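You operate a simulated robot arm through the tools that you are given. There is no shell and no other tool.

You run a simulated two-armed robot. Do the job below in one go: nothing can be reset, and whatever is moved stays where it is left.

Task
Seal the clear bag at the card's heat, then switch the sealer off.
Fine: the bag on the sealer's bed; read the film card; push the bag up to the stop; press once the green lamp is lit.

It is judged by the outcome, as a careful person would: the job done as asked, and still so three seconds after it is handed in. It fails if anything else is knocked over, pushed out of place, dropped, spilled or broken. A push-on lid holds only when it is set on centred and level and pressed home; a screw cap is set on level and turned clockwise until tight.

Robot
Two 7-joint arms with fingered hands on one trunk that stands fixed in place. Base frame: the origin is at the foot of the trunk, x ahead of it, y to its left, z up; the work surface is at about z = 0.78. Lengths are in m, angles in rad, forces in N, time in s.
The left shoulder is at [0.081, 0.173, 1.153], the right one opposite. With the tool pointing down near the work surface each hand reaches from about 0.1 to 0.8 m from the base axis, measured 20 degrees to its own side. Payload 3.5 kg a hand.
Tool frame (each hand has its own): the origin (TCP) lies between the finger pads and is the grasp point; the fingertips stand 0.03 m ahead of it; z points along the fingers, y is the line along which they close. The gripper opens to 0.104 m; its body begins 0.035 m behind the TCP. The gripper is a hand of 3 fingers: y runs from the thumb to the fingers, the wrist lies at [-0.015, -0.104, -0.178] in the tool frame.
Orientation is that of the tool frame in the base frame, as a unit quaternion [x, y, z, w]. With the fingers straight down and the wrist toward the robot, the tool's x, y and z point along [0, 1, 0], [1, 0, 0] and [0, 0, -1] of the base frame.

Tools
- The arms move only by the tool drive_tool. It takes "left_targets", "right_targets" or both (then of equal length, played together; a hand with none holds still); each is a list of rows, each an object of numbers (a shift or turn left out is 0): "tx", "ty", "tz": the shift along the tool's x, y, z in units of 400 mm (1.0 is 400 mm); "wx", "wy", "wz": the turn, a rotation vector about the tool's x, y, z in units of 45 degrees (1.0 is 45 degrees). In form: [{"tx": .., "ty": .., "tz": .., "wx": .., "wy": .., "wz": ..}, ...]. A call has 1 to 20 rows; each row is the pose to reach, as a shift and turn from the pose commanded when the call began, along the tool's axes at that moment. A call with a number of a shift or a turn outside -1 to 1 is refused whole. A row lasts 0.2 s, in which the tool goes at most 0.05 m and 0.15 rad; a call with a longer step from one row to the next is refused whole. A pose out of reach is approached as far as the arm can. The call stops where the force on the tool passes 40 N (or 10 N more than at its start, if that is more) or the arm is blocked; 0.2 s more then pass. In this call time passes only in rows, and 0.2 s behind the last. It gives the time, the measured TCP pose, the force on the tool (base axes), the opening and the grip force at its end, in the units of the frame above (readings bear some noise), with the torque about the TCP (base axes, N m) and any sound that the robot's microphone picked up.
- Cameras (640 x 400 px; columns grow to the right, rows downward): "scene" is now at [0.177, -0.0516, 1.3192]; the picture's right is [-0.45, -0.89, 0.00], its down [-0.62, 0.31, -0.72] and it looks along [0.64, -0.32, -0.69] (base axes); focal length 214 px, centre (320, 200). "left" rides on the left gripper at [-0.064, -0.094, -0.117] in its tool frame; the picture's right is [-0.72, -0.33, 0.61], its down [0.64, -0.65, 0.40] and it looks along [0.27, 0.68, 0.68] (tool axes); focal length 238 px, centre (320, 200). "right" rides on the right gripper at [0.064, -0.094, -0.117] in its tool frame; the picture's right is [-0.72, 0.33, -0.61], its down [-0.64, -0.65, 0.40] and it looks along [-0.27, 0.68, 0.68] (tool axes); focal length 238 px, centre (320, 200). There is no depth. A picture from a camera that has moved, and an enlarged one, comes with that camera's place and axes in the base frame and with its lens. The place of the scene camera against the robot may be out by one fixed shift of up to 0.025 m in any direction.
- capture(camera): a new picture of that camera. It takes no simulated time.
- slide_trunk(by): moves the trunk up (or, below 0, down) by that many m; the arms and the scene camera ride with it, the base frame stays. It gives what a move gives, with no picture.
- set_fingers(index, middle, thumb_bend, thumb_turn, hand): sets how far each is bent, from 0 (flat) to 100 (curled in); at 30 the hand is open as for a grip, at 70 the pads meet at the TCP. One left out holds its place. A second passes; each finger stops where it meets its share of the squeeze, and holds until it gets a number again. It is the only way to open and close the hand. It gives what a move gives, with no picture; readings hold the bend of each and the force on the fingers (four entries, about 0 where the hand has none), thumb and palm. thumb_turn goes from beside the hand (0) to across from the fingers (100), as for a grip.
- head_to(pan, tilt): turns the head with the scene camera to pan (to the left, within 1.501 rad either way) and tilt (down, from -0.506 to 1.204), counted from straight ahead of the robot (the tilt from the chest, where the trunk bows). It gives what a move gives.
- enlarge(camera, box): a new picture of the part [left, top, right, bottom] of that camera's present view, enlarged. It takes no simulated time.
- job_done(): hands the job in; it is judged then, once.

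Places have to be worked out from the pictures, the camera data and where the tool is seen. Open the grippers and draw the arms clear of the work before you hand the job in, unless the task says otherwise.

The tools are called after ">>>" as a command line: name --argument value ..., lists and objects as JSON in quotes. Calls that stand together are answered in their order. drive_tool: Moves the arms, as the interface text tells. Its arguments: {"type":"object","properties":{"left_targets":{"type":"array"},"right_targets":{"type":"array"}},"required":[]} The other tools are called the same way: slide_trunk (by) moves the trunk up or down; set_fingers (index, middle, thumb_bend, thumb_turn, hand) moves the fingers one by one; head_to (pan, tilt) turns the head that bears the scene camera; capture (camera) takes a picture; enlarge (camera, box) takes an enlarged picture of a part of a camera's view; job_done () hands the job in.

At the start:

```text
t: 0.0
left_tool_pos: [0.5677, -0.0078, 1.1507]
left_tcp_rot: [0.706, 0.708, 0.0, 0.001]
left_wrist_force: [-0.2, 0.0, 0.1]
left_torque: [0.01, -0.02, 0.0]
left_grip_width: 0.1037
left_finger_force: 0.0
left_shape: jaw
left_bend: [30.0, 30.0, 30.0, 98.0]
left_finger forces: [0.0, 0.1, 0.0, 0.0, 0.0, 0.0]
right_tool_pos: [0.3924, -0.4125, 1.2413]
right_tcp_rot: [0.707, 0.707, 0.0, 0.0]
right_wrist_force: [0.7, -0.6, 0.2]
right_torque: [0.01, 0.01, 0.0]
right_grip_width: 0.1035
right_finger_force: 0.1
right_shape: jaw
right_bend: [30.0, 30.0, 30.0, 98.0]
right_finger forces: [0.0, 0.0, 0.0, 0.1, 0.1, 0.0]
trunk travel left (down, up): [-0.25, 0.504]
head pan, tilt (commanded): [-0.466, 0.766]
```

scene: 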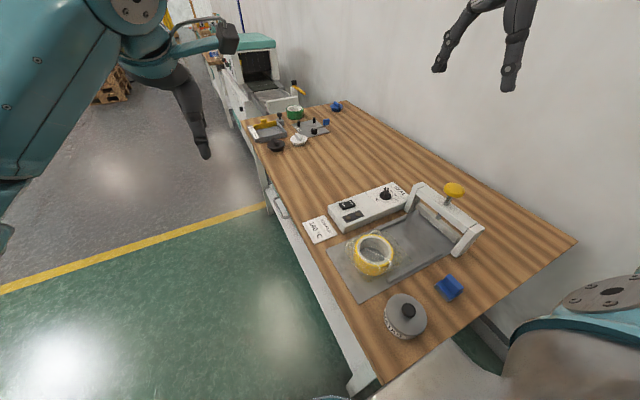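
right: 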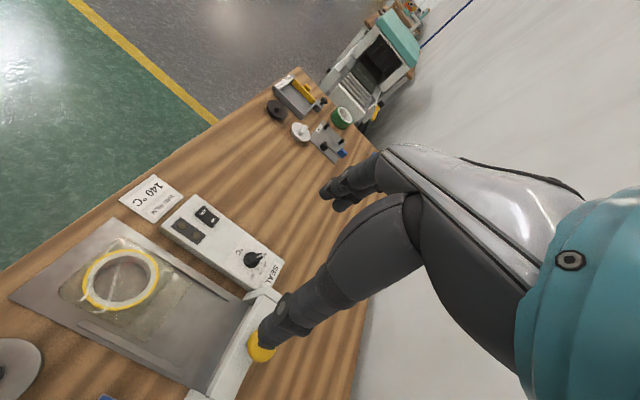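
left: 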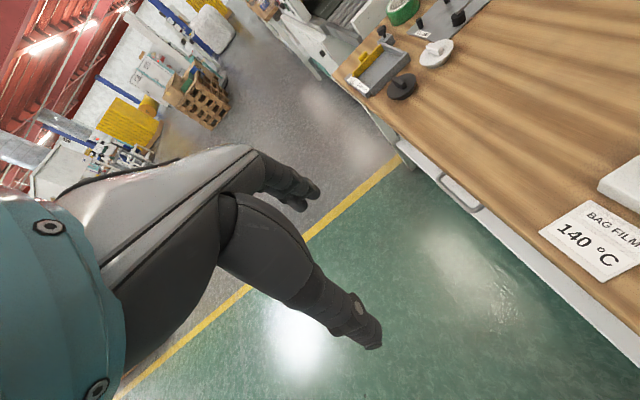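

The card appears to read 140 °C. I'll enlarge the sealer, its panel and the bag before doing anything else.

>>> enlarge --camera "scene" --box '[300, 170, 500, 310]'

>>> enlarge --camera "scene" --box '[320, 175, 420, 240]'

>>> enlarge --camera "right" --box '[110, 160, 310, 300]'

>>> enlarge --camera "right" --box '[0, 200, 300, 400]'

```text
2.86 times, centred on (400, 240) of scene
camera zoom: at [0.177, -0.0516, 1.3192], right [-0.45, -0.89, 0.0], down [-0.62, 0.31, -0.72], along [0.64, -0.32, -0.69], focal length 613 px, centre (91, 86)
```

zoom: 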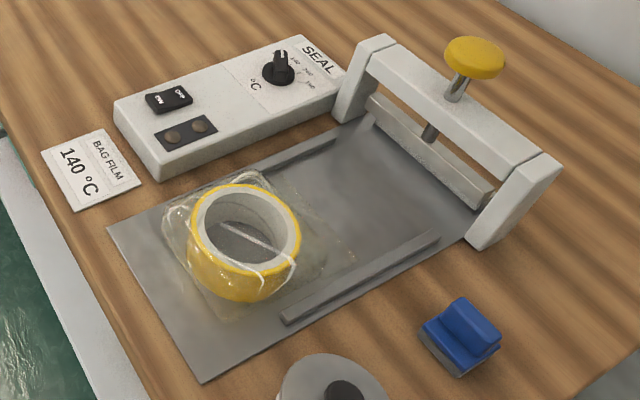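

```text
6.15 times, centred on (370, 208) of scene
camera zoom: at [0.177, -0.0516, 1.3192], right [-0.45, -0.89, 0.0], down [-0.62, 0.31, -0.72], along [0.64, -0.32, -0.69], focal length 1320 px, centre (12, 154)
```

zoom: 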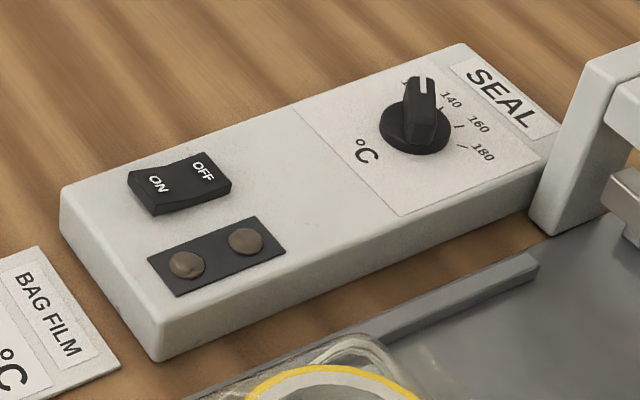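

```text
2.86 times, centred on (210, 230) of right
camera zoom: at [0.2986, -0.3492, 1.3597], right [0.33, -0.72, 0.61], down [-0.65, -0.64, -0.4], along [0.68, -0.27, -0.68], focal length 681 px, centre (634, 114)
```

zoom: 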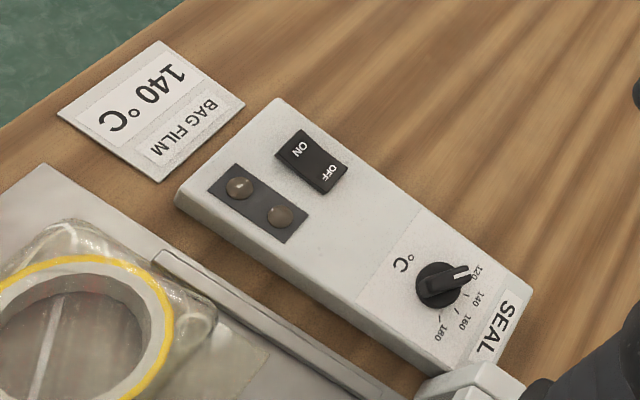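

```text
2.00 times, centred on (150, 300) of right
camera zoom: at [0.2986, -0.3492, 1.3597], right [0.33, -0.72, 0.61], down [-0.65, -0.64, -0.4], along [0.68, -0.27, -0.68], focal length 477 px, centre (660, 0)
```

zoom: 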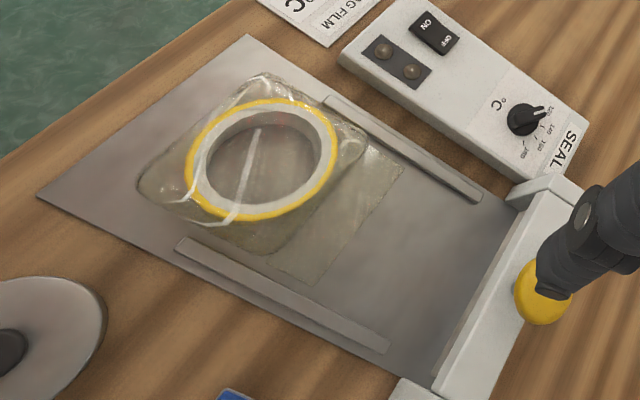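

The card reads "BAG FILM 140 °C". The dial points near 120 and both lamps are dark, so the sealer is off. From the two views I place the bed at x 0.29–0.46, y -0.21 to -0.53, the dial near (0.53,-0.47,0.83), the rocker near (0.555,-0.335,0.825) and the yellow press knob near (0.38,-0.53,0.95). I'll move the right hand over the panel for a closer look.

>>> drive_tool --right_targets '[{"tx": 0, "ty": 0.04, "tz": 0.1}, {"tx": 0, "ty": 0.08, "tz": 0.2}, {"tx": 0, "ty": 0.12, "tz": 0.3}, {"tx": 0, "ty": 0.16, "tz": 0.4}, {"tx": 0, "ty": 0.2, "tz": 0.5}]'

```text
t: 1.2
left_tool_pos: [0.568, -0.0088, 1.151]
left_tcp_rot: [0.707, 0.707, -0.001, -0.001]
left_wrist_force: [-0.2, -0.1, 0.4]
left_torque: [0.0, 0.0, -0.02]
left_grip_width: 0.1034
left_finger_force: 0.1
left_shape: jaw
left_bend: [30.0, 30.0, 30.0, 98.0]
left_finger forces: [0.0, 0.1, 0.0, 0.1, 0.0, 0.0]
right_tool_pos: [0.4745, -0.4131, 1.0397]
right_tcp_rot: [0.708, 0.707, 0.0, -0.001]
right_wrist_force: [0.0, 0.1, 0.6]
right_torque: [-0.03, -0.01, -0.02]
right_grip_width: 0.1037
right_finger_force: 0.0
right_shape: jaw
right_bend: [30.0, 30.0, 30.0, 98.0]
right_finger forces: [0.0, 0.0, 0.0, 0.0, 0.0, 0.1]
trunk travel left (down, up): [-0.25, 0.504]
head pan, tilt (commanded): [-0.466, 0.766]
```

The hand is now above the panel at z 1.04. I'll take pictures from the right hand camera and the scene camera.

>>> capture --camera "right"

>>> capture --camera "scene"

```text
taken
camera right: at [0.3785, -0.35, 1.1583], right [0.33, -0.72, 0.61], down [-0.65, -0.64, -0.4], along [0.68, -0.27, -0.68], focal length 238 px, centre (320, 200)
```

right: 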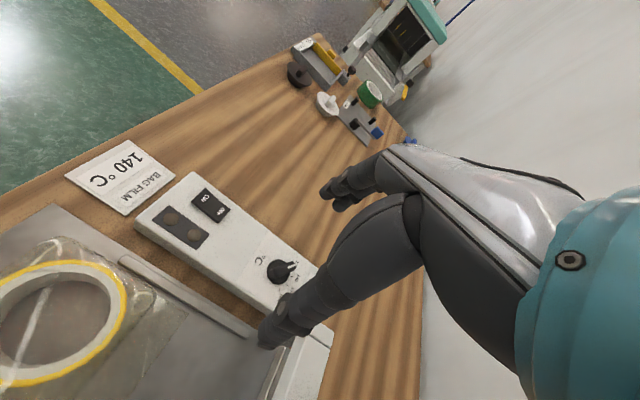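

```text
taken
camera scene: at [0.1775, -0.0517, 1.3191], right [-0.45, -0.89, 0.0], down [-0.62, 0.31, -0.72], along [0.64, -0.32, -0.69], focal length 214 px, centre (320, 200)
```

scene: 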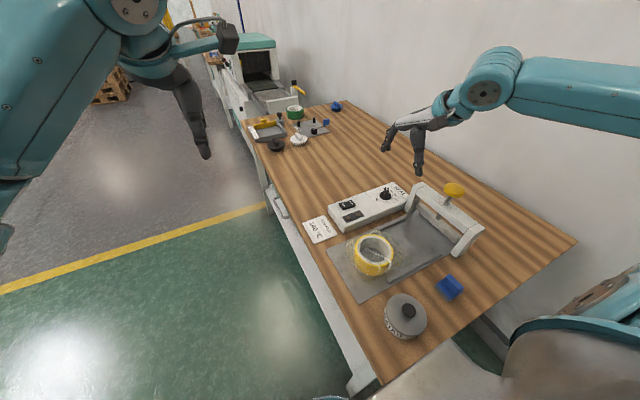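

I'll zoom in on the dial and rocker in both views.

>>> enlarge --camera "right" --box '[240, 230, 340, 300]'

>>> enlarge --camera "scene" --box '[330, 180, 420, 240]'

>>> enlarge --camera "scene" --box '[390, 170, 490, 270]'

```text
5.71 times, centred on (290, 265) of right
camera zoom: at [0.3785, -0.35, 1.1583], right [0.33, -0.72, 0.61], down [-0.65, -0.64, -0.4], along [0.68, -0.27, -0.68], focal length 1362 px, centre (491, -171)
```

zoom: 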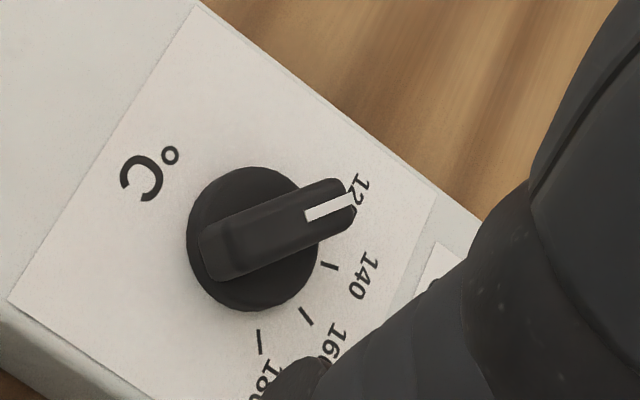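

```text
6.67 times, centred on (375, 210) of scene
camera zoom: at [0.1775, -0.0517, 1.3191], right [-0.45, -0.89, 0.0], down [-0.62, 0.31, -0.72], along [0.64, -0.32, -0.69], focal length 1430 px, centre (-47, 133)
```

zoom: 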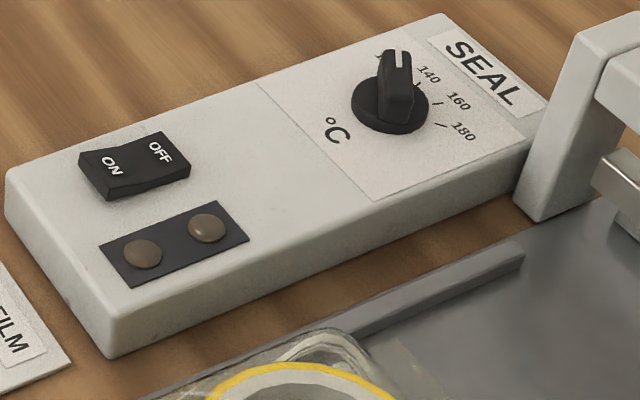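

```text
4.00 times, centred on (440, 220) of scene
camera zoom: at [0.1775, -0.0517, 1.3191], right [-0.45, -0.89, 0.0], down [-0.62, 0.31, -0.72], along [0.64, -0.32, -0.69], focal length 858 px, centre (-160, 120)
```

zoom: 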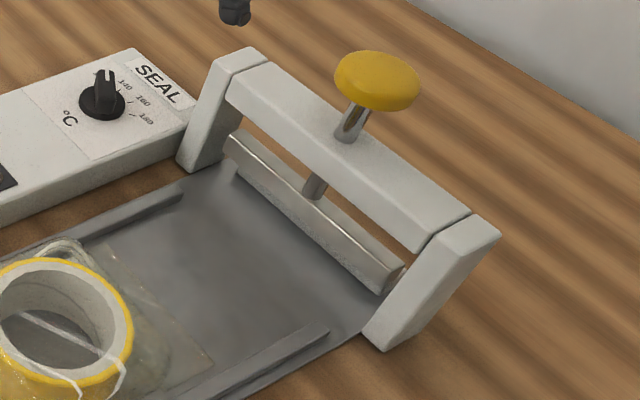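

The dial centre works out at about (0.532,-0.471), with its fin pointing at the 120 mark (about -37° in base). The 140 tick lies at about -73°, so the dial needs about 36° clockwise. I'll part-close the right fingers to stay clear of the press post, then move above the dial while turning the hand in line with the fin.

>>> set_fingers --hand "right" --index 50 --middle 50 --thumb_bend 50

>>> drive_tool --right_targets '[{"tx": -0.024, "ty": 0.024, "tz": 0.01, "wz": -0.167}, {"tx": -0.048, "ty": 0.048, "tz": 0.02, "wz": -0.333}, {"tx": -0.073, "ty": 0.073, "tz": 0.03, "wz": -0.5}, {"tx": -0.097, "ty": 0.097, "tz": 0.04, "wz": -0.667}, {"tx": -0.121, "ty": 0.121, "tz": 0.05, "wz": -0.833}, {"tx": -0.145, "ty": 0.145, "tz": 0.06, "wz": -1.0}]'

>>> capture --camera "right"

>>> capture --camera "scene"

```text
t: 2.2
left_tool_pos: [0.5683, -0.008, 1.1509]
left_tcp_rot: [0.706, 0.708, 0.0, 0.0]
left_wrist_force: [0.2, -0.8, 0.0]
left_torque: [-0.05, 0.0, 0.01]
left_grip_width: 0.1037
left_finger_force: 0.1
left_shape: jaw
left_bend: [30.0, 30.0, 30.0, 98.0]
left_finger forces: [0.1, 0.1, 0.1, 0.0, 0.1, 0.0]
right_tool_pos: [0.4734, -0.4146, 1.0408]
right_tcp_rot: [0.707, 0.707, 0.001, 0.0]
right_wrist_force: [-0.4, 0.4, -0.6]
right_torque: [0.01, 0.0, 0.01]
right_grip_width: 0.0527
right_finger_force: 0.1
right_shape: fingers
right_bend: [50.0, 50.0, 50.0, 98.0]
right_finger forces: [0.1, 0.0, 0.0, 0.0, 0.0, 0.1]
trunk travel left (down, up): [-0.25, 0.504]
head pan, tilt (commanded): [-0.466, 0.766]
```

```text
t: 3.6
left_tool_pos: [0.5673, -0.0084, 1.1495]
left_tcp_rot: [0.706, 0.708, -0.001, 0.0]
left_wrist_force: [0.5, 0.2, -1.0]
left_torque: [0.0, -0.01, -0.01]
left_grip_width: 0.1035
left_finger_force: 0.1
left_shape: jaw
left_bend: [30.0, 30.0, 30.0, 98.0]
left_finger forces: [0.0, 0.0, 0.0, 0.1, 0.0, 0.1]
right_tool_pos: [0.5313, -0.4714, 1.0185]
right_tcp_rot: [0.382, 0.924, 0.002, -0.001]
right_wrist_force: [-0.2, -0.9, -0.4]
right_torque: [-0.02, -0.02, 0.01]
right_grip_width: 0.0525
right_finger_force: 0.0
right_shape: fingers
right_bend: [50.0, 50.0, 50.0, 98.0]
right_finger forces: [0.0, 0.0, 0.0, 0.0, 0.1, 0.0]
trunk travel left (down, up): [-0.25, 0.504]
head pan, tilt (commanded): [-0.466, 0.766]
```

```text
taken
camera right: at [0.4194, -0.4933, 1.1351], right [0.74, -0.28, 0.61], down [-0.01, -0.91, -0.41], along [0.67, 0.3, -0.68], focal length 238 px, centre (320, 200)
```

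right: 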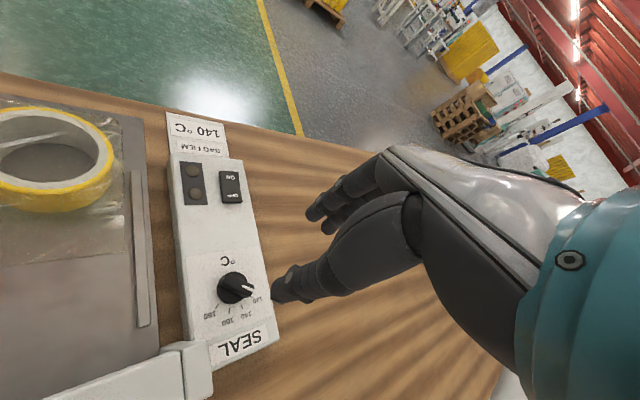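

```text
taken
camera scene: at [0.1775, -0.0517, 1.3191], right [-0.45, -0.89, 0.0], down [-0.62, 0.31, -0.72], along [0.64, -0.32, -0.69], focal length 214 px, centre (320, 200)
```

scene: 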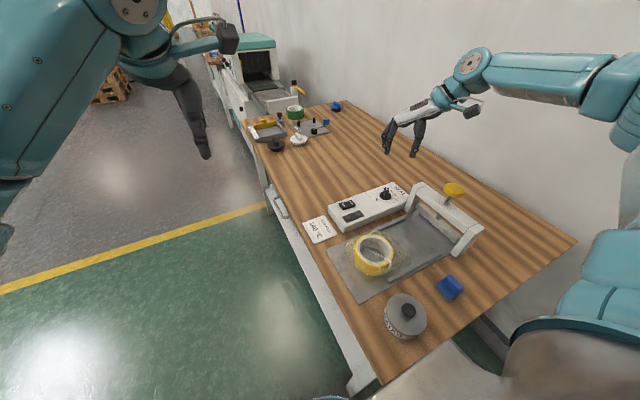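

The hand is now turned 45° and above the dial. I'll enlarge this view to refine the dial position.

>>> enlarge --camera "right" --box '[180, 240, 300, 370]'

>>> enlarge --camera "right" --box '[270, 160, 400, 310]'

```text
3.08 times, centred on (240, 305) of right
camera zoom: at [0.4194, -0.4933, 1.1351], right [0.74, -0.28, 0.61], down [-0.01, -0.91, -0.41], along [0.67, 0.3, -0.68], focal length 733 px, centre (566, -123)
```

zoom: 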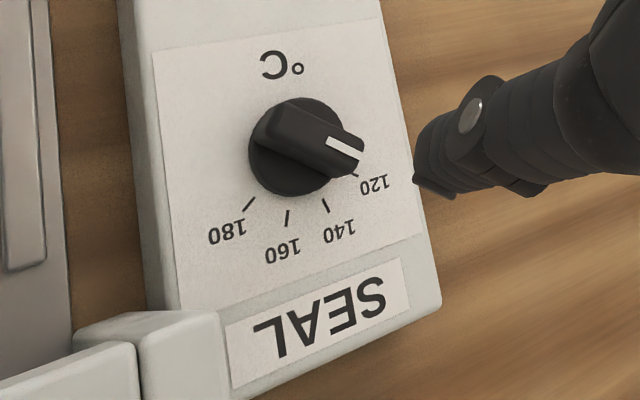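

```text
2.67 times, centred on (335, 235) of right
camera zoom: at [0.4194, -0.4933, 1.1351], right [0.74, -0.28, 0.61], down [-0.01, -0.91, -0.41], along [0.67, 0.3, -0.68], focal length 636 px, centre (280, 107)
```

zoom: 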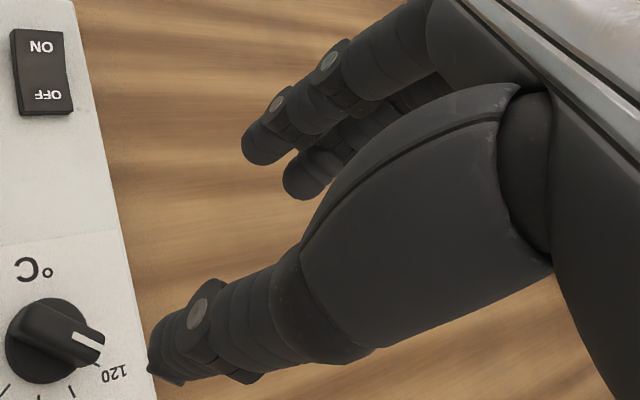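

The fin centre refines to (0.532,-0.4725) with its direction about -35°. I'll turn the hand 9° more to line up with it and come down to about z 0.90, then check.

>>> drive_tool --right_targets '[{"tx": -0.001, "ty": 0, "tz": 0.08, "wz": -0.07}, {"tx": -0.002, "ty": -0.001, "tz": 0.16, "wz": -0.14}, {"tx": -0.0026, "ty": -0.001, "tz": 0.23, "wz": -0.2}, {"tx": -0.0026, "ty": -0.001, "tz": 0.29, "wz": -0.2}]'

>>> capture --camera "right"

>>> enlarge --camera "scene" --box '[330, 120, 490, 240]'

```text
t: 4.6
left_tool_pos: [0.5688, -0.0072, 1.1502]
left_tcp_rot: [0.706, 0.708, 0.0, 0.0]
left_wrist_force: [0.9, -0.5, 0.2]
left_torque: [0.01, -0.03, 0.02]
left_grip_width: 0.1034
left_finger_force: 0.0
left_shape: jaw
left_bend: [30.0, 30.0, 30.0, 98.0]
left_finger forces: [0.0, 0.0, 0.0, 0.0, 0.1, 0.1]
right_tool_pos: [0.5332, -0.4731, 0.9025]
right_tcp_rot: [0.309, 0.951, 0.001, 0.001]
right_wrist_force: [1.0, 0.8, -0.6]
right_torque: [0.01, -0.01, -0.01]
right_grip_width: 0.0528
right_finger_force: 0.1
right_shape: fingers
right_bend: [50.0, 50.0, 50.0, 98.0]
right_finger forces: [0.0, 0.0, 0.0, 0.0, 0.0, 0.0]
trunk travel left (down, up): [-0.25, 0.504]
head pan, tilt (commanded): [-0.466, 0.766]
```

```text
taken
camera right: at [0.4248, -0.5112, 1.0199], right [0.77, -0.16, 0.61], down [0.14, -0.9, -0.4], along [0.62, 0.4, -0.68], focal length 238 px, centre (320, 200)
```

right: 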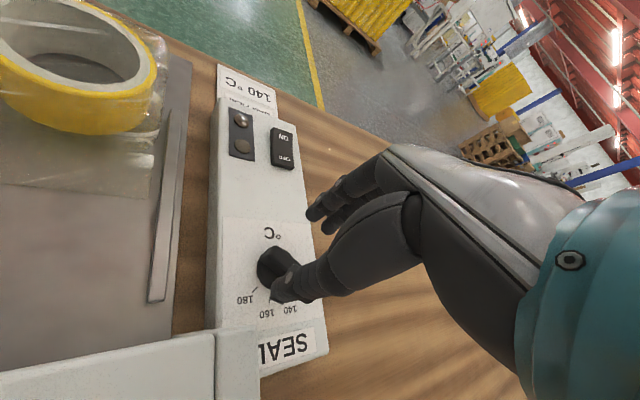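

```text
3.33 times, centred on (410, 180) of scene
camera zoom: at [0.1772, -0.0517, 1.3192], right [-0.45, -0.89, 0.0], down [-0.62, 0.31, -0.72], along [0.64, -0.32, -0.69], focal length 715 px, centre (20, 267)
```

zoom: 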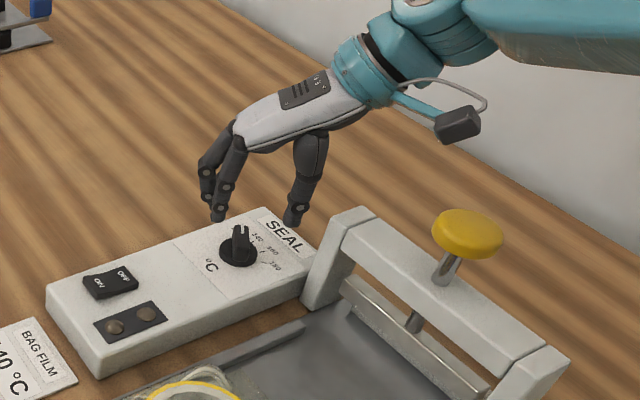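

The thumb and fingers straddle the dial and the arm is clear of the press. The fingertips are about 0.03 below the TCP, so I'll descend to a TCP height of about 0.868, which puts the tips around the fin just above the skirt.

>>> drive_tool --right_targets '[{"tz": 0.03}, {"tz": 0.06}, {"tz": 0.085}]'

>>> enlarge --camera "scene" --box '[340, 140, 460, 230]'

>>> enlarge --camera "right" --box '[220, 160, 380, 320]'

```text
t: 5.4
left_tool_pos: [0.5669, -0.0075, 1.1513]
left_tcp_rot: [0.706, 0.708, 0.0, -0.001]
left_wrist_force: [-0.1, 0.0, 0.0]
left_torque: [0.0, -0.01, -0.03]
left_grip_width: 0.1036
left_finger_force: 0.1
left_shape: jaw
left_bend: [30.0, 30.0, 30.0, 98.0]
left_finger forces: [0.0, 0.1, 0.0, 0.0, 0.0, 0.1]
right_tool_pos: [0.5321, -0.4725, 0.867]
right_tcp_rot: [0.309, 0.951, 0.001, 0.0]
right_wrist_force: [1.2, -0.9, -0.5]
right_torque: [0.0, 0.0, -0.01]
right_grip_width: 0.0526
right_finger_force: 0.0
right_shape: fingers
right_bend: [50.0, 50.0, 50.0, 98.0]
right_finger forces: [0.1, 0.0, 0.0, 0.1, 0.1, 0.0]
trunk travel left (down, up): [-0.25, 0.504]
head pan, tilt (commanded): [-0.466, 0.766]
```

```text
4.44 times, centred on (400, 185) of scene
camera zoom: at [0.1771, -0.0517, 1.3192], right [-0.45, -0.89, 0.0], down [-0.62, 0.31, -0.72], along [0.64, -0.32, -0.69], focal length 953 px, centre (-36, 267)
```

zoom: 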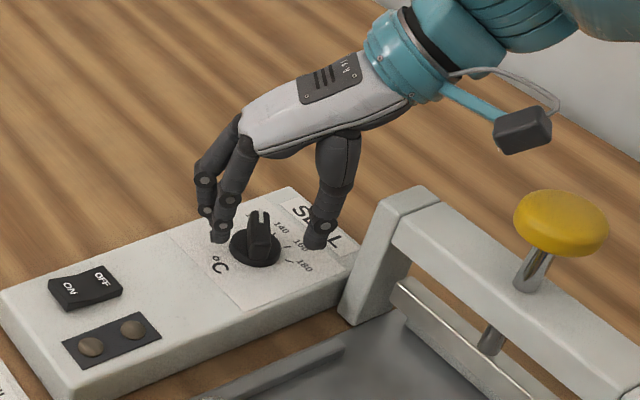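

```text
2.50 times, centred on (300, 240) of right
camera zoom: at [0.4244, -0.511, 0.9857], right [0.77, -0.16, 0.61], down [0.13, -0.9, -0.4], along [0.62, 0.39, -0.68], focal length 596 px, centre (370, 100)
```

zoom: 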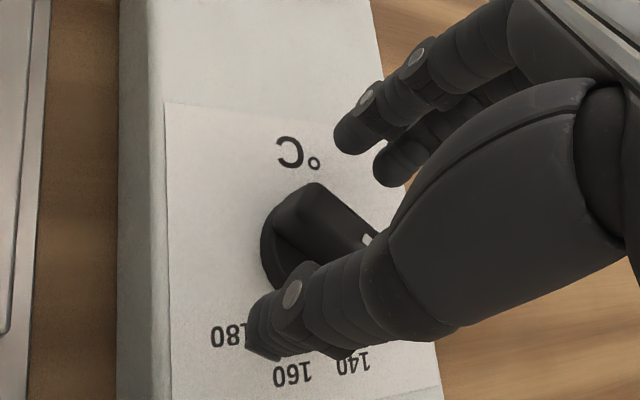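

The thumb and fingers are on either side of the fin with no contact yet. I'll close to 60 and check alignment.

>>> set_fingers --hand "right" --index 60 --middle 60 --thumb_bend 60

>>> enlarge --camera "scene" --box '[350, 160, 430, 220]'

>>> enlarge --camera "right" --box '[250, 180, 370, 300]'

```text
t: 6.4
left_tool_pos: [0.5675, -0.0069, 1.1505]
left_tcp_rot: [0.707, 0.708, 0.0, 0.001]
left_wrist_force: [0.3, 1.4, 0.5]
left_torque: [-0.03, 0.0, 0.02]
left_grip_width: 0.1037
left_finger_force: 0.0
left_shape: jaw
left_bend: [30.0, 30.0, 30.0, 98.0]
left_finger forces: [0.1, 0.1, 0.0, 0.1, 0.0, 0.1]
right_tool_pos: [0.533, -0.4718, 0.8687]
right_tcp_rot: [0.309, 0.951, 0.0, 0.0]
right_wrist_force: [0.1, 0.1, 0.0]
right_torque: [0.01, 0.01, -0.03]
right_grip_width: 0.027
right_finger_force: 0.1
right_shape: fingers
right_bend: [60.0, 60.0, 60.0, 98.0]
right_finger forces: [0.0, 0.1, 0.1, 0.1, 0.0, 0.0]
trunk travel left (down, up): [-0.25, 0.504]
head pan, tilt (commanded): [-0.466, 0.766]
```

```text
6.67 times, centred on (390, 190) of scene
camera zoom: at [0.177, -0.0516, 1.3192], right [-0.45, -0.89, 0.0], down [-0.62, 0.31, -0.72], along [0.64, -0.32, -0.69], focal length 1430 px, centre (-147, 267)
```

zoom: 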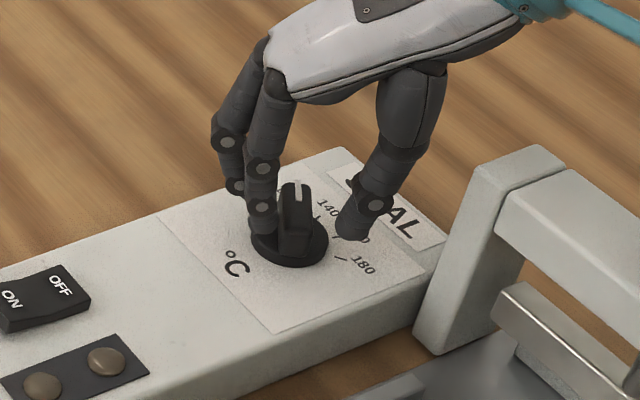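

```text
3.33 times, centred on (310, 240) of right
camera zoom: at [0.4244, -0.5109, 0.986], right [0.77, -0.16, 0.61], down [0.13, -0.9, -0.4], along [0.62, 0.4, -0.68], focal length 794 px, centre (353, 67)
```

zoom: 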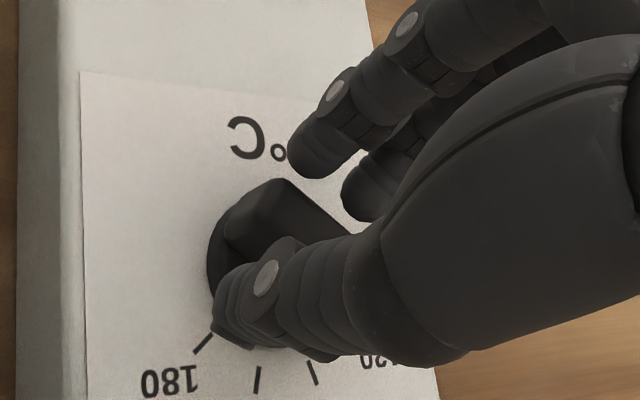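

The alignment looks good. I'll close the fingers onto the fin.

>>> set_fingers --hand "right" --index 68 --middle 68 --thumb_bend 68

>>> enlarge --camera "scene" --box '[350, 160, 430, 220]'

>>> enlarge --camera "right" --box '[250, 180, 370, 300]'

```text
t: 7.4
left_tool_pos: [0.5679, -0.0075, 1.1504]
left_tcp_rot: [0.707, 0.707, 0.001, -0.001]
left_wrist_force: [0.2, -0.1, -0.4]
left_torque: [-0.01, 0.01, -0.01]
left_grip_width: 0.1034
left_finger_force: 0.0
left_shape: jaw
left_bend: [30.0, 30.0, 30.0, 98.0]
left_finger forces: [0.1, 0.0, 0.1, 0.1, 0.1, 0.1]
right_tool_pos: [0.5325, -0.4717, 0.8675]
right_tcp_rot: [0.309, 0.951, 0.0, 0.0]
right_wrist_force: [4.7, 6.1, -0.2]
right_torque: [0.12, -0.08, 0.05]
right_grip_width: 0.0116
right_finger_force: 3.9
right_shape: fingers
right_bend: [64.0, 65.0, 67.0, 98.0]
right_finger forces: [3.4, 3.4, 0.0, 0.0, 0.4, 0.1]
trunk travel left (down, up): [-0.25, 0.504]
head pan, tilt (commanded): [-0.466, 0.766]
```

```text
6.67 times, centred on (390, 190) of scene
camera zoom: at [0.1775, -0.0511, 1.3192], right [-0.45, -0.89, 0.0], down [-0.62, 0.31, -0.72], along [0.64, -0.32, -0.69], focal length 1430 px, centre (-147, 267)
```

zoom: 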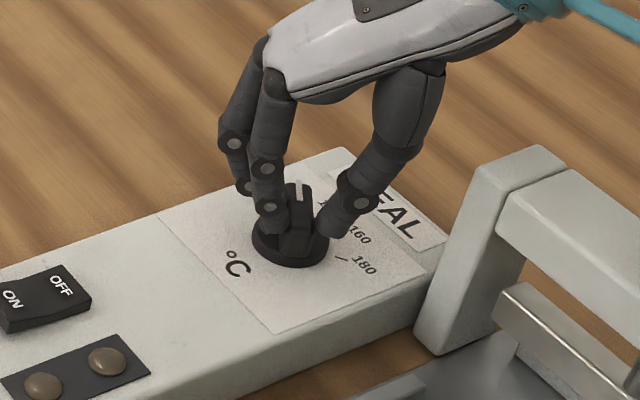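

```text
3.33 times, centred on (310, 240) of right
camera zoom: at [0.4249, -0.5102, 0.9862], right [0.77, -0.16, 0.61], down [0.14, -0.9, -0.4], along [0.62, 0.4, -0.68], focal length 794 px, centre (353, 67)
```

zoom: 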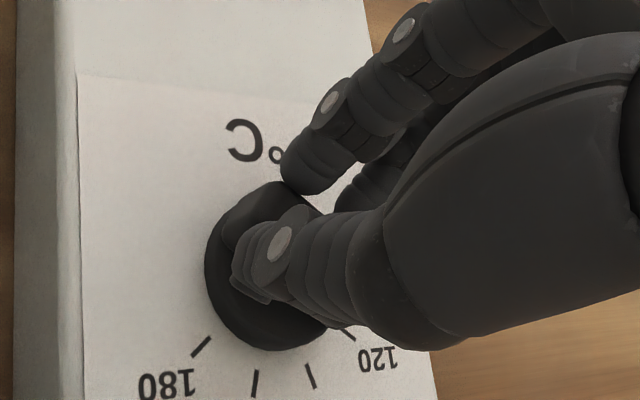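

The fingers are on the fin at 3.4 N each, but the thumb barely touches. I'll close the thumb a little more.

>>> set_fingers --hand "right" --index 68 --middle 68 --thumb_bend 74

```text
t: 8.4
left_tool_pos: [0.5654, -0.0076, 1.1504]
left_tcp_rot: [0.706, 0.708, -0.001, 0.0]
left_wrist_force: [0.2, -0.5, 0.9]
left_torque: [0.0, 0.02, -0.02]
left_grip_width: 0.1035
left_finger_force: 0.0
left_shape: jaw
left_bend: [30.0, 30.0, 30.0, 98.0]
left_finger forces: [0.1, 0.0, 0.0, 0.0, 0.0, 0.1]
right_tool_pos: [0.5331, -0.4719, 0.8688]
right_tcp_rot: [0.309, 0.951, 0.0, 0.001]
right_wrist_force: [2.3, 1.3, 1.9]
right_torque: [0.03, -0.09, 0.07]
right_grip_width: 0.0091
right_finger_force: 6.5
right_shape: fingers
right_bend: [63.0, 65.0, 71.0, 97.0]
right_finger forces: [4.3, 3.5, 0.0, 0.1, 4.8, 0.1]
trunk travel left (down, up): [-0.25, 0.504]
head pan, tilt (commanded): [-0.466, 0.766]
```

The fin is now held from both sides at about 4–5 N. I'll turn clockwise 30° about the tool axis first, then check the pointer.

>>> drive_tool --right_targets '[{"wz": 0.11}, {"wz": 0.22}, {"wz": 0.33}, {"wz": 0.44}, {"wz": 0.55}, {"wz": 0.66}]'

>>> enlarge --camera "scene" --box '[350, 160, 430, 220]'

>>> enlarge --camera "right" --box '[250, 180, 370, 300]'

```text
t: 9.8
left_tool_pos: [0.5679, -0.006, 1.1506]
left_tcp_rot: [0.707, 0.708, 0.0, 0.0]
left_wrist_force: [0.1, 0.7, -0.1]
left_torque: [0.01, -0.01, -0.01]
left_grip_width: 0.1033
left_finger_force: 0.1
left_shape: jaw
left_bend: [30.0, 30.0, 30.0, 98.0]
left_finger forces: [0.0, 0.0, 0.0, 0.0, 0.0, 0.0]
right_tool_pos: [0.5327, -0.4718, 0.8688]
right_tcp_rot: [0.542, 0.84, 0.001, 0.001]
right_wrist_force: [6.7, 7.5, 5.0]
right_torque: [0.24, -0.14, 0.06]
right_grip_width: 0.0069
right_finger_force: 7.2
right_shape: fingers
right_bend: [62.0, 63.0, 73.0, 97.0]
right_finger forces: [5.6, 6.1, 0.0, 0.1, 2.9, 0.0]
trunk travel left (down, up): [-0.25, 0.504]
head pan, tilt (commanded): [-0.466, 0.766]
```

```text
6.67 times, centred on (390, 190) of scene
camera zoom: at [0.1774, -0.0505, 1.3192], right [-0.45, -0.89, 0.0], down [-0.62, 0.31, -0.72], along [0.64, -0.32, -0.69], focal length 1430 px, centre (-147, 267)
```

zoom: 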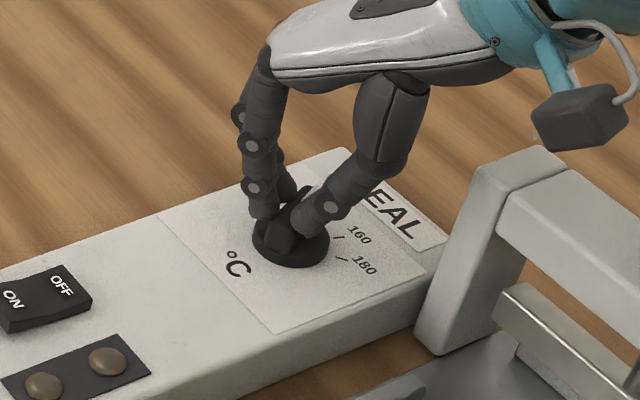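

```text
3.33 times, centred on (310, 240) of right
camera zoom: at [0.4199, -0.4511, 0.9866], right [0.59, -0.52, 0.61], down [-0.33, -0.85, -0.4], along [0.73, 0.04, -0.68], focal length 794 px, centre (353, 67)
```

zoom: 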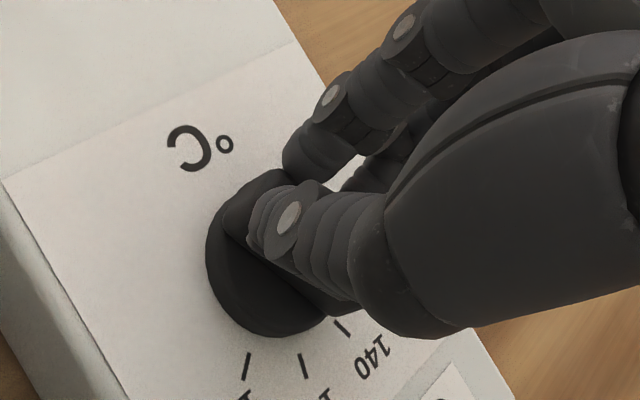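

The dial is following the hand, and the tool is now at θ≈24°, so the pointer is near -66°. I'll turn another 7° to bring it onto the 140 mark.

>>> drive_tool --right_targets '[{"wz": 0.08}, {"wz": 0.15}, {"wz": 0.15}]'

>>> enlarge --camera "scene" --box '[360, 170, 420, 215]'

>>> enlarge --camera "right" --box '[250, 180, 370, 300]'

```text
t: 10.6
left_tool_pos: [0.5672, -0.0066, 1.1495]
left_tcp_rot: [0.707, 0.708, 0.0, 0.0]
left_wrist_force: [1.0, 0.1, -0.5]
left_torque: [0.03, 0.02, -0.02]
left_grip_width: 0.1036
left_finger_force: 0.1
left_shape: jaw
left_bend: [30.0, 30.0, 30.0, 98.0]
left_finger forces: [0.1, 0.1, 0.1, 0.1, 0.1, 0.1]
right_tool_pos: [0.5329, -0.4715, 0.8691]
right_tcp_rot: [0.591, 0.807, 0.0, 0.001]
right_wrist_force: [9.5, 9.7, 5.4]
right_torque: [0.29, -0.25, 0.09]
right_grip_width: 0.0061
right_finger_force: 7.8
right_shape: fingers
right_bend: [61.0, 63.0, 74.0, 97.0]
right_finger forces: [6.3, 6.4, 0.0, 0.0, 2.9, 0.0]
trunk travel left (down, up): [-0.25, 0.504]
head pan, tilt (commanded): [-0.466, 0.766]
```

```text
8.89 times, centred on (390, 192) of scene
camera zoom: at [0.1775, -0.0502, 1.3192], right [-0.45, -0.89, 0.0], down [-0.62, 0.31, -0.72], along [0.64, -0.32, -0.69], focal length 1906 px, centre (-302, 267)
```

zoom: 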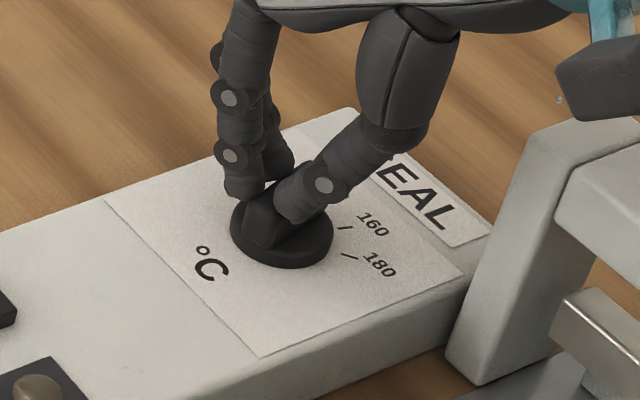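

```text
3.33 times, centred on (310, 240) of right
camera zoom: at [0.423, -0.4382, 0.9866], right [0.53, -0.59, 0.61], down [-0.43, -0.81, -0.4], along [0.73, -0.05, -0.68], focal length 794 px, centre (353, 67)
```

zoom: 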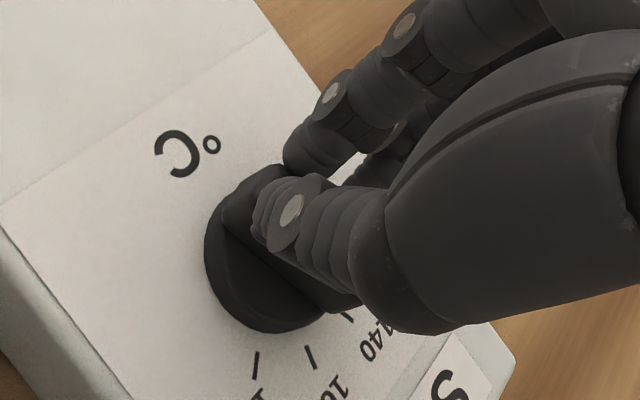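

θ is now about 17.5°. I'll release the fin, rise a little and inspect the pointer.

>>> set_fingers --hand "right" --index 50 --middle 50 --thumb_bend 50

>>> drive_tool --right_targets '[{"tz": -0.1}, {"tz": -0.2}, {"tz": -0.3}]'

>>> enlarge --camera "scene" --box '[360, 170, 420, 215]'

>>> capture --camera "right"

```text
t: 11.6
left_tool_pos: [0.5671, -0.0071, 1.1494]
left_tcp_rot: [0.706, 0.708, 0.0, 0.0]
left_wrist_force: [0.0, 0.6, 0.5]
left_torque: [0.01, 0.01, 0.01]
left_grip_width: 0.1038
left_finger_force: 0.2
left_shape: jaw
left_bend: [30.0, 30.0, 30.0, 98.0]
left_finger forces: [0.0, 0.0, 0.0, 0.1, 0.0, 0.1]
right_tool_pos: [0.5324, -0.4726, 0.8675]
right_tcp_rot: [0.591, 0.807, -0.001, 0.0]
right_wrist_force: [-0.3, 0.0, -0.8]
right_torque: [-0.01, 0.0, 0.01]
right_grip_width: 0.0515
right_finger_force: 0.1
right_shape: fingers
right_bend: [50.0, 50.0, 50.0, 97.0]
right_finger forces: [0.1, 0.1, 0.1, 0.0, 0.0, 0.1]
trunk travel left (down, up): [-0.25, 0.504]
head pan, tilt (commanded): [-0.466, 0.766]
```

```text
t: 12.4
left_tool_pos: [0.5683, -0.0072, 1.1509]
left_tcp_rot: [0.706, 0.708, 0.0, -0.001]
left_wrist_force: [-0.5, -1.2, -0.3]
left_torque: [-0.01, 0.0, -0.04]
left_grip_width: 0.1034
left_finger_force: 0.1
left_shape: jaw
left_bend: [30.0, 30.0, 30.0, 98.0]
left_finger forces: [0.0, 0.0, 0.0, 0.0, 0.0, 0.0]
right_tool_pos: [0.5309, -0.4731, 0.9878]
right_tcp_rot: [0.591, 0.807, 0.0, 0.0]
right_wrist_force: [-0.4, 0.4, -0.3]
right_torque: [-0.03, -0.02, 0.01]
right_grip_width: 0.0513
right_finger_force: 0.0
right_shape: fingers
right_bend: [50.0, 50.0, 50.0, 97.0]
right_finger forces: [0.0, 0.0, 0.1, 0.0, 0.0, 0.0]
trunk travel left (down, up): [-0.25, 0.504]
head pan, tilt (commanded): [-0.466, 0.766]
```

```text
8.89 times, centred on (390, 192) of scene
camera zoom: at [0.1767, -0.0514, 1.3193], right [-0.45, -0.89, 0.0], down [-0.62, 0.31, -0.72], along [0.64, -0.32, -0.69], focal length 1906 px, centre (-302, 267)
```

zoom: 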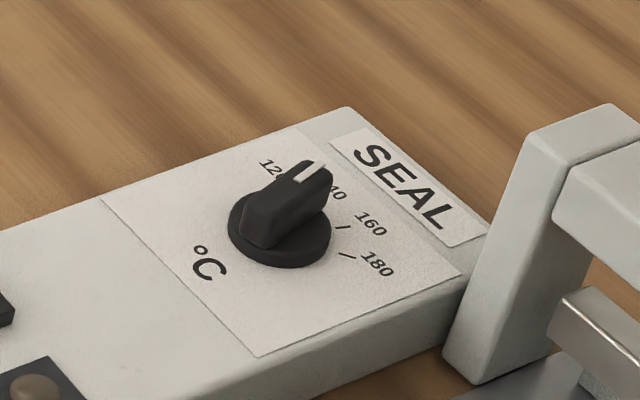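

```text
taken
camera right: at [0.4222, -0.44, 1.1061], right [0.53, -0.59, 0.61], down [-0.43, -0.81, -0.4], along [0.73, -0.05, -0.68], focal length 238 px, centre (320, 200)
```

right: 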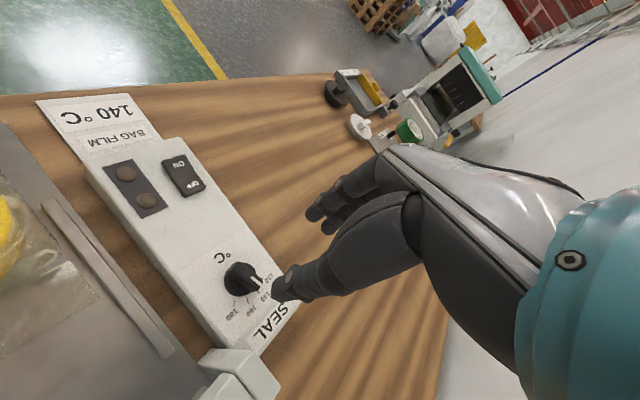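

The pointer now looks near 140. I'll zoom with the right camera to check it against the tick.

>>> enlarge --camera "right" --box '[200, 240, 300, 345]'

```text
3.81 times, centred on (250, 292) of right
camera zoom: at [0.4222, -0.44, 1.1061], right [0.53, -0.59, 0.61], down [-0.43, -0.81, -0.4], along [0.73, -0.05, -0.68], focal length 908 px, centre (587, -152)
```

zoom: 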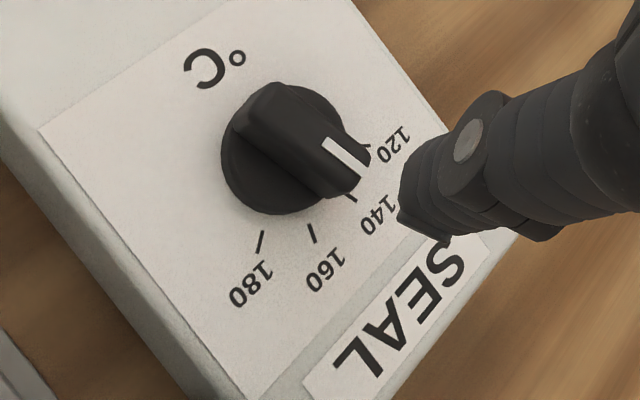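

The fin lines up with the 140 tick: both have the same slope from the dial centre in this view, and the scene view gives -73.7°. Next is the rocker, so I'll zoom on it to place its ON end.

>>> enlarge --camera "right" --box '[90, 130, 230, 230]'

>>> enlarge --camera "scene" --box '[325, 190, 375, 230]'

```text
4.00 times, centred on (160, 180) of right
camera zoom: at [0.4222, -0.44, 1.1061], right [0.53, -0.59, 0.61], down [-0.43, -0.81, -0.4], along [0.73, -0.05, -0.68], focal length 953 px, centre (960, 280)
```

zoom: 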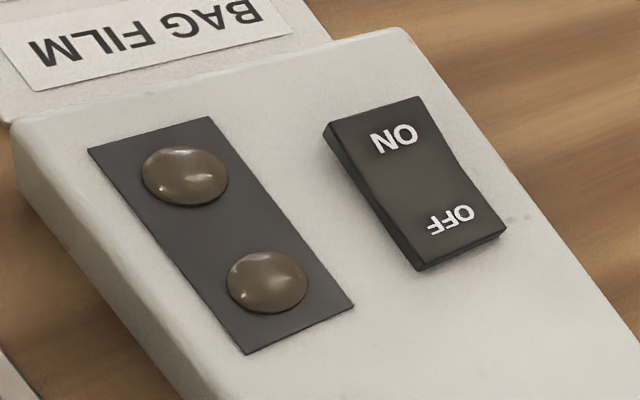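

```text
10.00 times, centred on (350, 210) of scene
camera zoom: at [0.1767, -0.0514, 1.3193], right [-0.45, -0.89, 0.0], down [-0.62, 0.31, -0.72], along [0.64, -0.32, -0.69], focal length 2145 px, centre (20, 100)
```

zoom: 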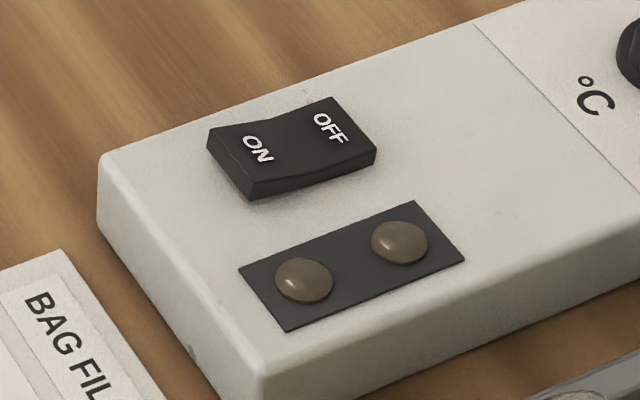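

ON is at about (0.553,-0.322) and OFF at about (0.553,-0.353), with the top near z 0.836. I'll close the right fingers into a point and move above the ON end, turning back to the default yaw.

>>> set_fingers --hand "right" --index 70 --middle 70 --thumb_bend 70

>>> drive_tool --right_targets '[{"tx": 0.088, "ty": 0.042, "wz": 0.1}, {"tx": 0.177, "ty": 0.083, "wz": 0.2}, {"tx": 0.265, "ty": 0.125, "wz": 0.3}, {"tx": 0.354, "ty": 0.166, "wz": 0.39}]'

>>> enlarge --camera "scene" --box '[310, 120, 430, 230]'

>>> capture --camera "right"

```text
t: 13.4
left_tool_pos: [0.5673, -0.0084, 1.1501]
left_tcp_rot: [0.707, 0.708, 0.0, 0.0]
left_wrist_force: [-0.5, 0.3, -0.4]
left_torque: [0.04, 0.02, -0.03]
left_grip_width: 0.1038
left_finger_force: 0.0
left_shape: jaw
left_bend: [30.0, 30.0, 30.0, 98.0]
left_finger forces: [0.0, 0.0, 0.1, 0.0, 0.1, 0.0]
right_tool_pos: [0.5342, -0.4734, 0.9879]
right_tcp_rot: [0.591, 0.807, 0.0, 0.0]
right_wrist_force: [-0.6, -0.2, -0.3]
right_torque: [-0.01, 0.01, 0.0]
right_grip_width: 0.0015
right_finger_force: 0.0
right_shape: fingers
right_bend: [70.0, 70.0, 70.0, 97.0]
right_finger forces: [0.1, 0.1, 0.0, 0.0, 0.0, 0.0]
trunk travel left (down, up): [-0.25, 0.504]
head pan, tilt (commanded): [-0.466, 0.766]
```

```text
t: 14.4
left_tool_pos: [0.5673, -0.0082, 1.1499]
left_tcp_rot: [0.706, 0.708, 0.0, -0.001]
left_wrist_force: [-0.5, 0.1, 0.6]
left_torque: [-0.01, -0.03, 0.05]
left_grip_width: 0.1035
left_finger_force: 0.0
left_shape: jaw
left_bend: [30.0, 30.0, 30.0, 98.0]
left_finger forces: [0.1, 0.0, 0.0, 0.0, 0.0, 0.0]
right_tool_pos: [0.553, -0.3156, 0.9882]
right_tcp_rot: [0.706, 0.708, -0.001, 0.0]
right_wrist_force: [-0.5, 0.2, 1.1]
right_torque: [0.03, -0.01, 0.0]
right_grip_width: 0.0012
right_finger_force: 0.1
right_shape: fingers
right_bend: [70.0, 70.0, 70.0, 97.0]
right_finger forces: [0.1, 0.0, 0.1, 0.0, 0.1, 0.0]
trunk travel left (down, up): [-0.25, 0.504]
head pan, tilt (commanded): [-0.466, 0.766]
```

```text
3.64 times, centred on (370, 175) of scene
camera zoom: at [0.1772, -0.0511, 1.3192], right [-0.45, -0.89, 0.0], down [-0.62, 0.31, -0.72], along [0.64, -0.32, -0.69], focal length 780 px, centre (138, 291)
```

zoom: 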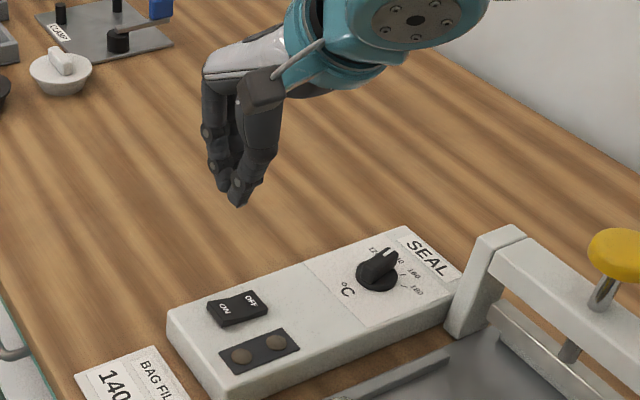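

```text
taken
camera right: at [0.4577, -0.2525, 1.1059], right [0.33, -0.72, 0.61], down [-0.65, -0.64, -0.4], along [0.68, -0.27, -0.68], focal length 238 px, centre (320, 200)
```

right: 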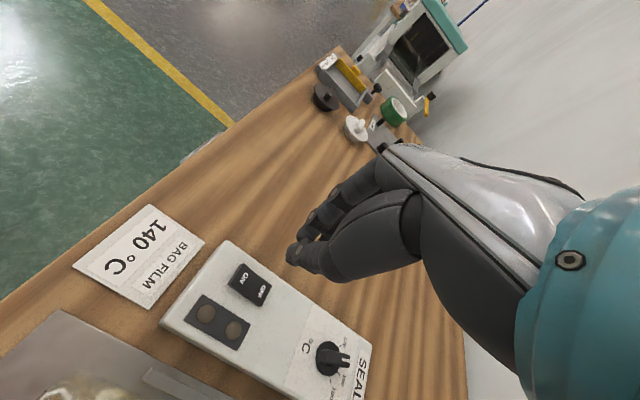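

The thumb tip is the lowest point, about 0.031 below the TCP. I'll enlarge the rocker in this new view to pin its place before pressing.

>>> enlarge --camera "right" --box '[180, 230, 360, 400]'

```text
2.35 times, centred on (270, 315) of right
camera zoom: at [0.4577, -0.2525, 1.1059], right [0.33, -0.72, 0.61], down [-0.65, -0.64, -0.4], along [0.68, -0.27, -0.68], focal length 561 px, centre (438, -71)
```

zoom: 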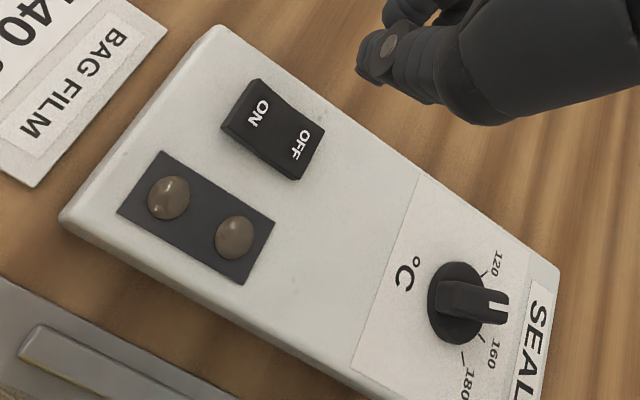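

From this nearer view I take ON at about (0.5535,-0.319) and OFF at about (0.5535,-0.346). The thumb tip is over the ON half, so I'll lower it in small steps to press ON.

>>> drive_tool --right_targets '[{"ty": 0.012, "tz": 0.1}, {"ty": 0.012, "tz": 0.2}, {"ty": 0.012, "tz": 0.26}, {"ty": 0.012, "tz": 0.275}, {"ty": 0.012, "tz": 0.285}]'

>>> enlarge --camera "scene" --box '[320, 170, 400, 230]'

>>> enlarge --camera "right" --box '[180, 180, 360, 320]'

```text
t: 15.6
left_tool_pos: [0.5688, -0.0083, 1.1496]
left_tcp_rot: [0.706, 0.708, 0.001, -0.001]
left_wrist_force: [-0.6, -0.1, -0.5]
left_torque: [0.02, -0.01, 0.0]
left_grip_width: 0.1036
left_finger_force: 0.1
left_shape: jaw
left_bend: [30.0, 30.0, 30.0, 98.0]
left_finger forces: [0.0, 0.0, 0.0, 0.0, 0.0, 0.0]
right_tool_pos: [0.5577, -0.3184, 0.8742]
right_tcp_rot: [0.707, 0.707, 0.0, 0.0]
right_wrist_force: [0.2, -0.1, 0.0]
right_torque: [0.02, 0.02, 0.0]
right_grip_width: 0.0014
right_finger_force: 0.1
right_shape: fingers
right_bend: [70.0, 70.0, 70.0, 97.0]
right_finger forces: [0.0, 0.0, 0.1, 0.0, 0.1, 0.0]
trunk travel left (down, up): [-0.25, 0.504]
head pan, tilt (commanded): [-0.466, 0.766]
```

```text
6.67 times, centred on (360, 200) of scene
camera zoom: at [0.1772, -0.0517, 1.3192], right [-0.45, -0.89, 0.0], down [-0.62, 0.31, -0.72], along [0.64, -0.32, -0.69], focal length 1430 px, centre (53, 200)
```

zoom: 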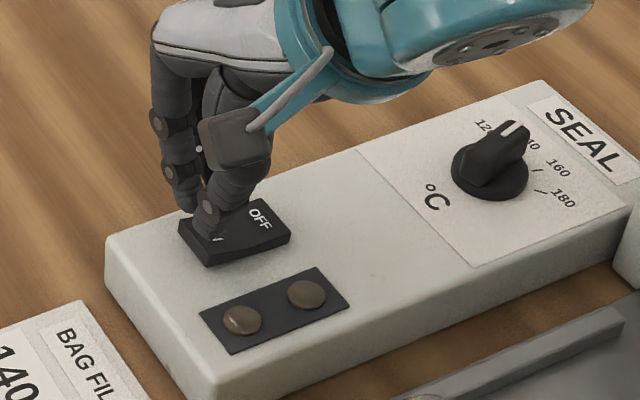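

```text
2.86 times, centred on (270, 250) of right
camera zoom: at [0.4621, -0.2532, 0.9911], right [0.33, -0.72, 0.61], down [-0.65, -0.64, -0.4], along [0.68, -0.27, -0.68], focal length 681 px, centre (463, 57)
```

zoom: 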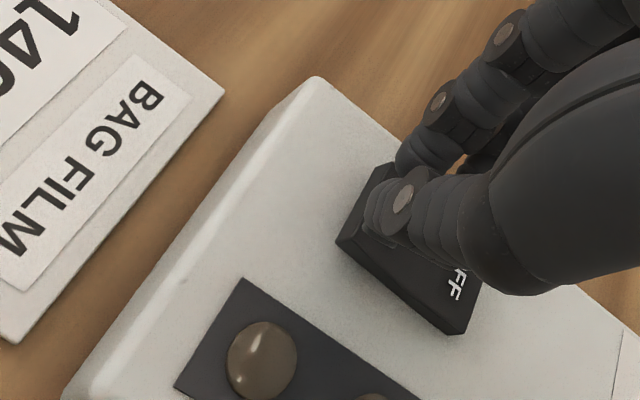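

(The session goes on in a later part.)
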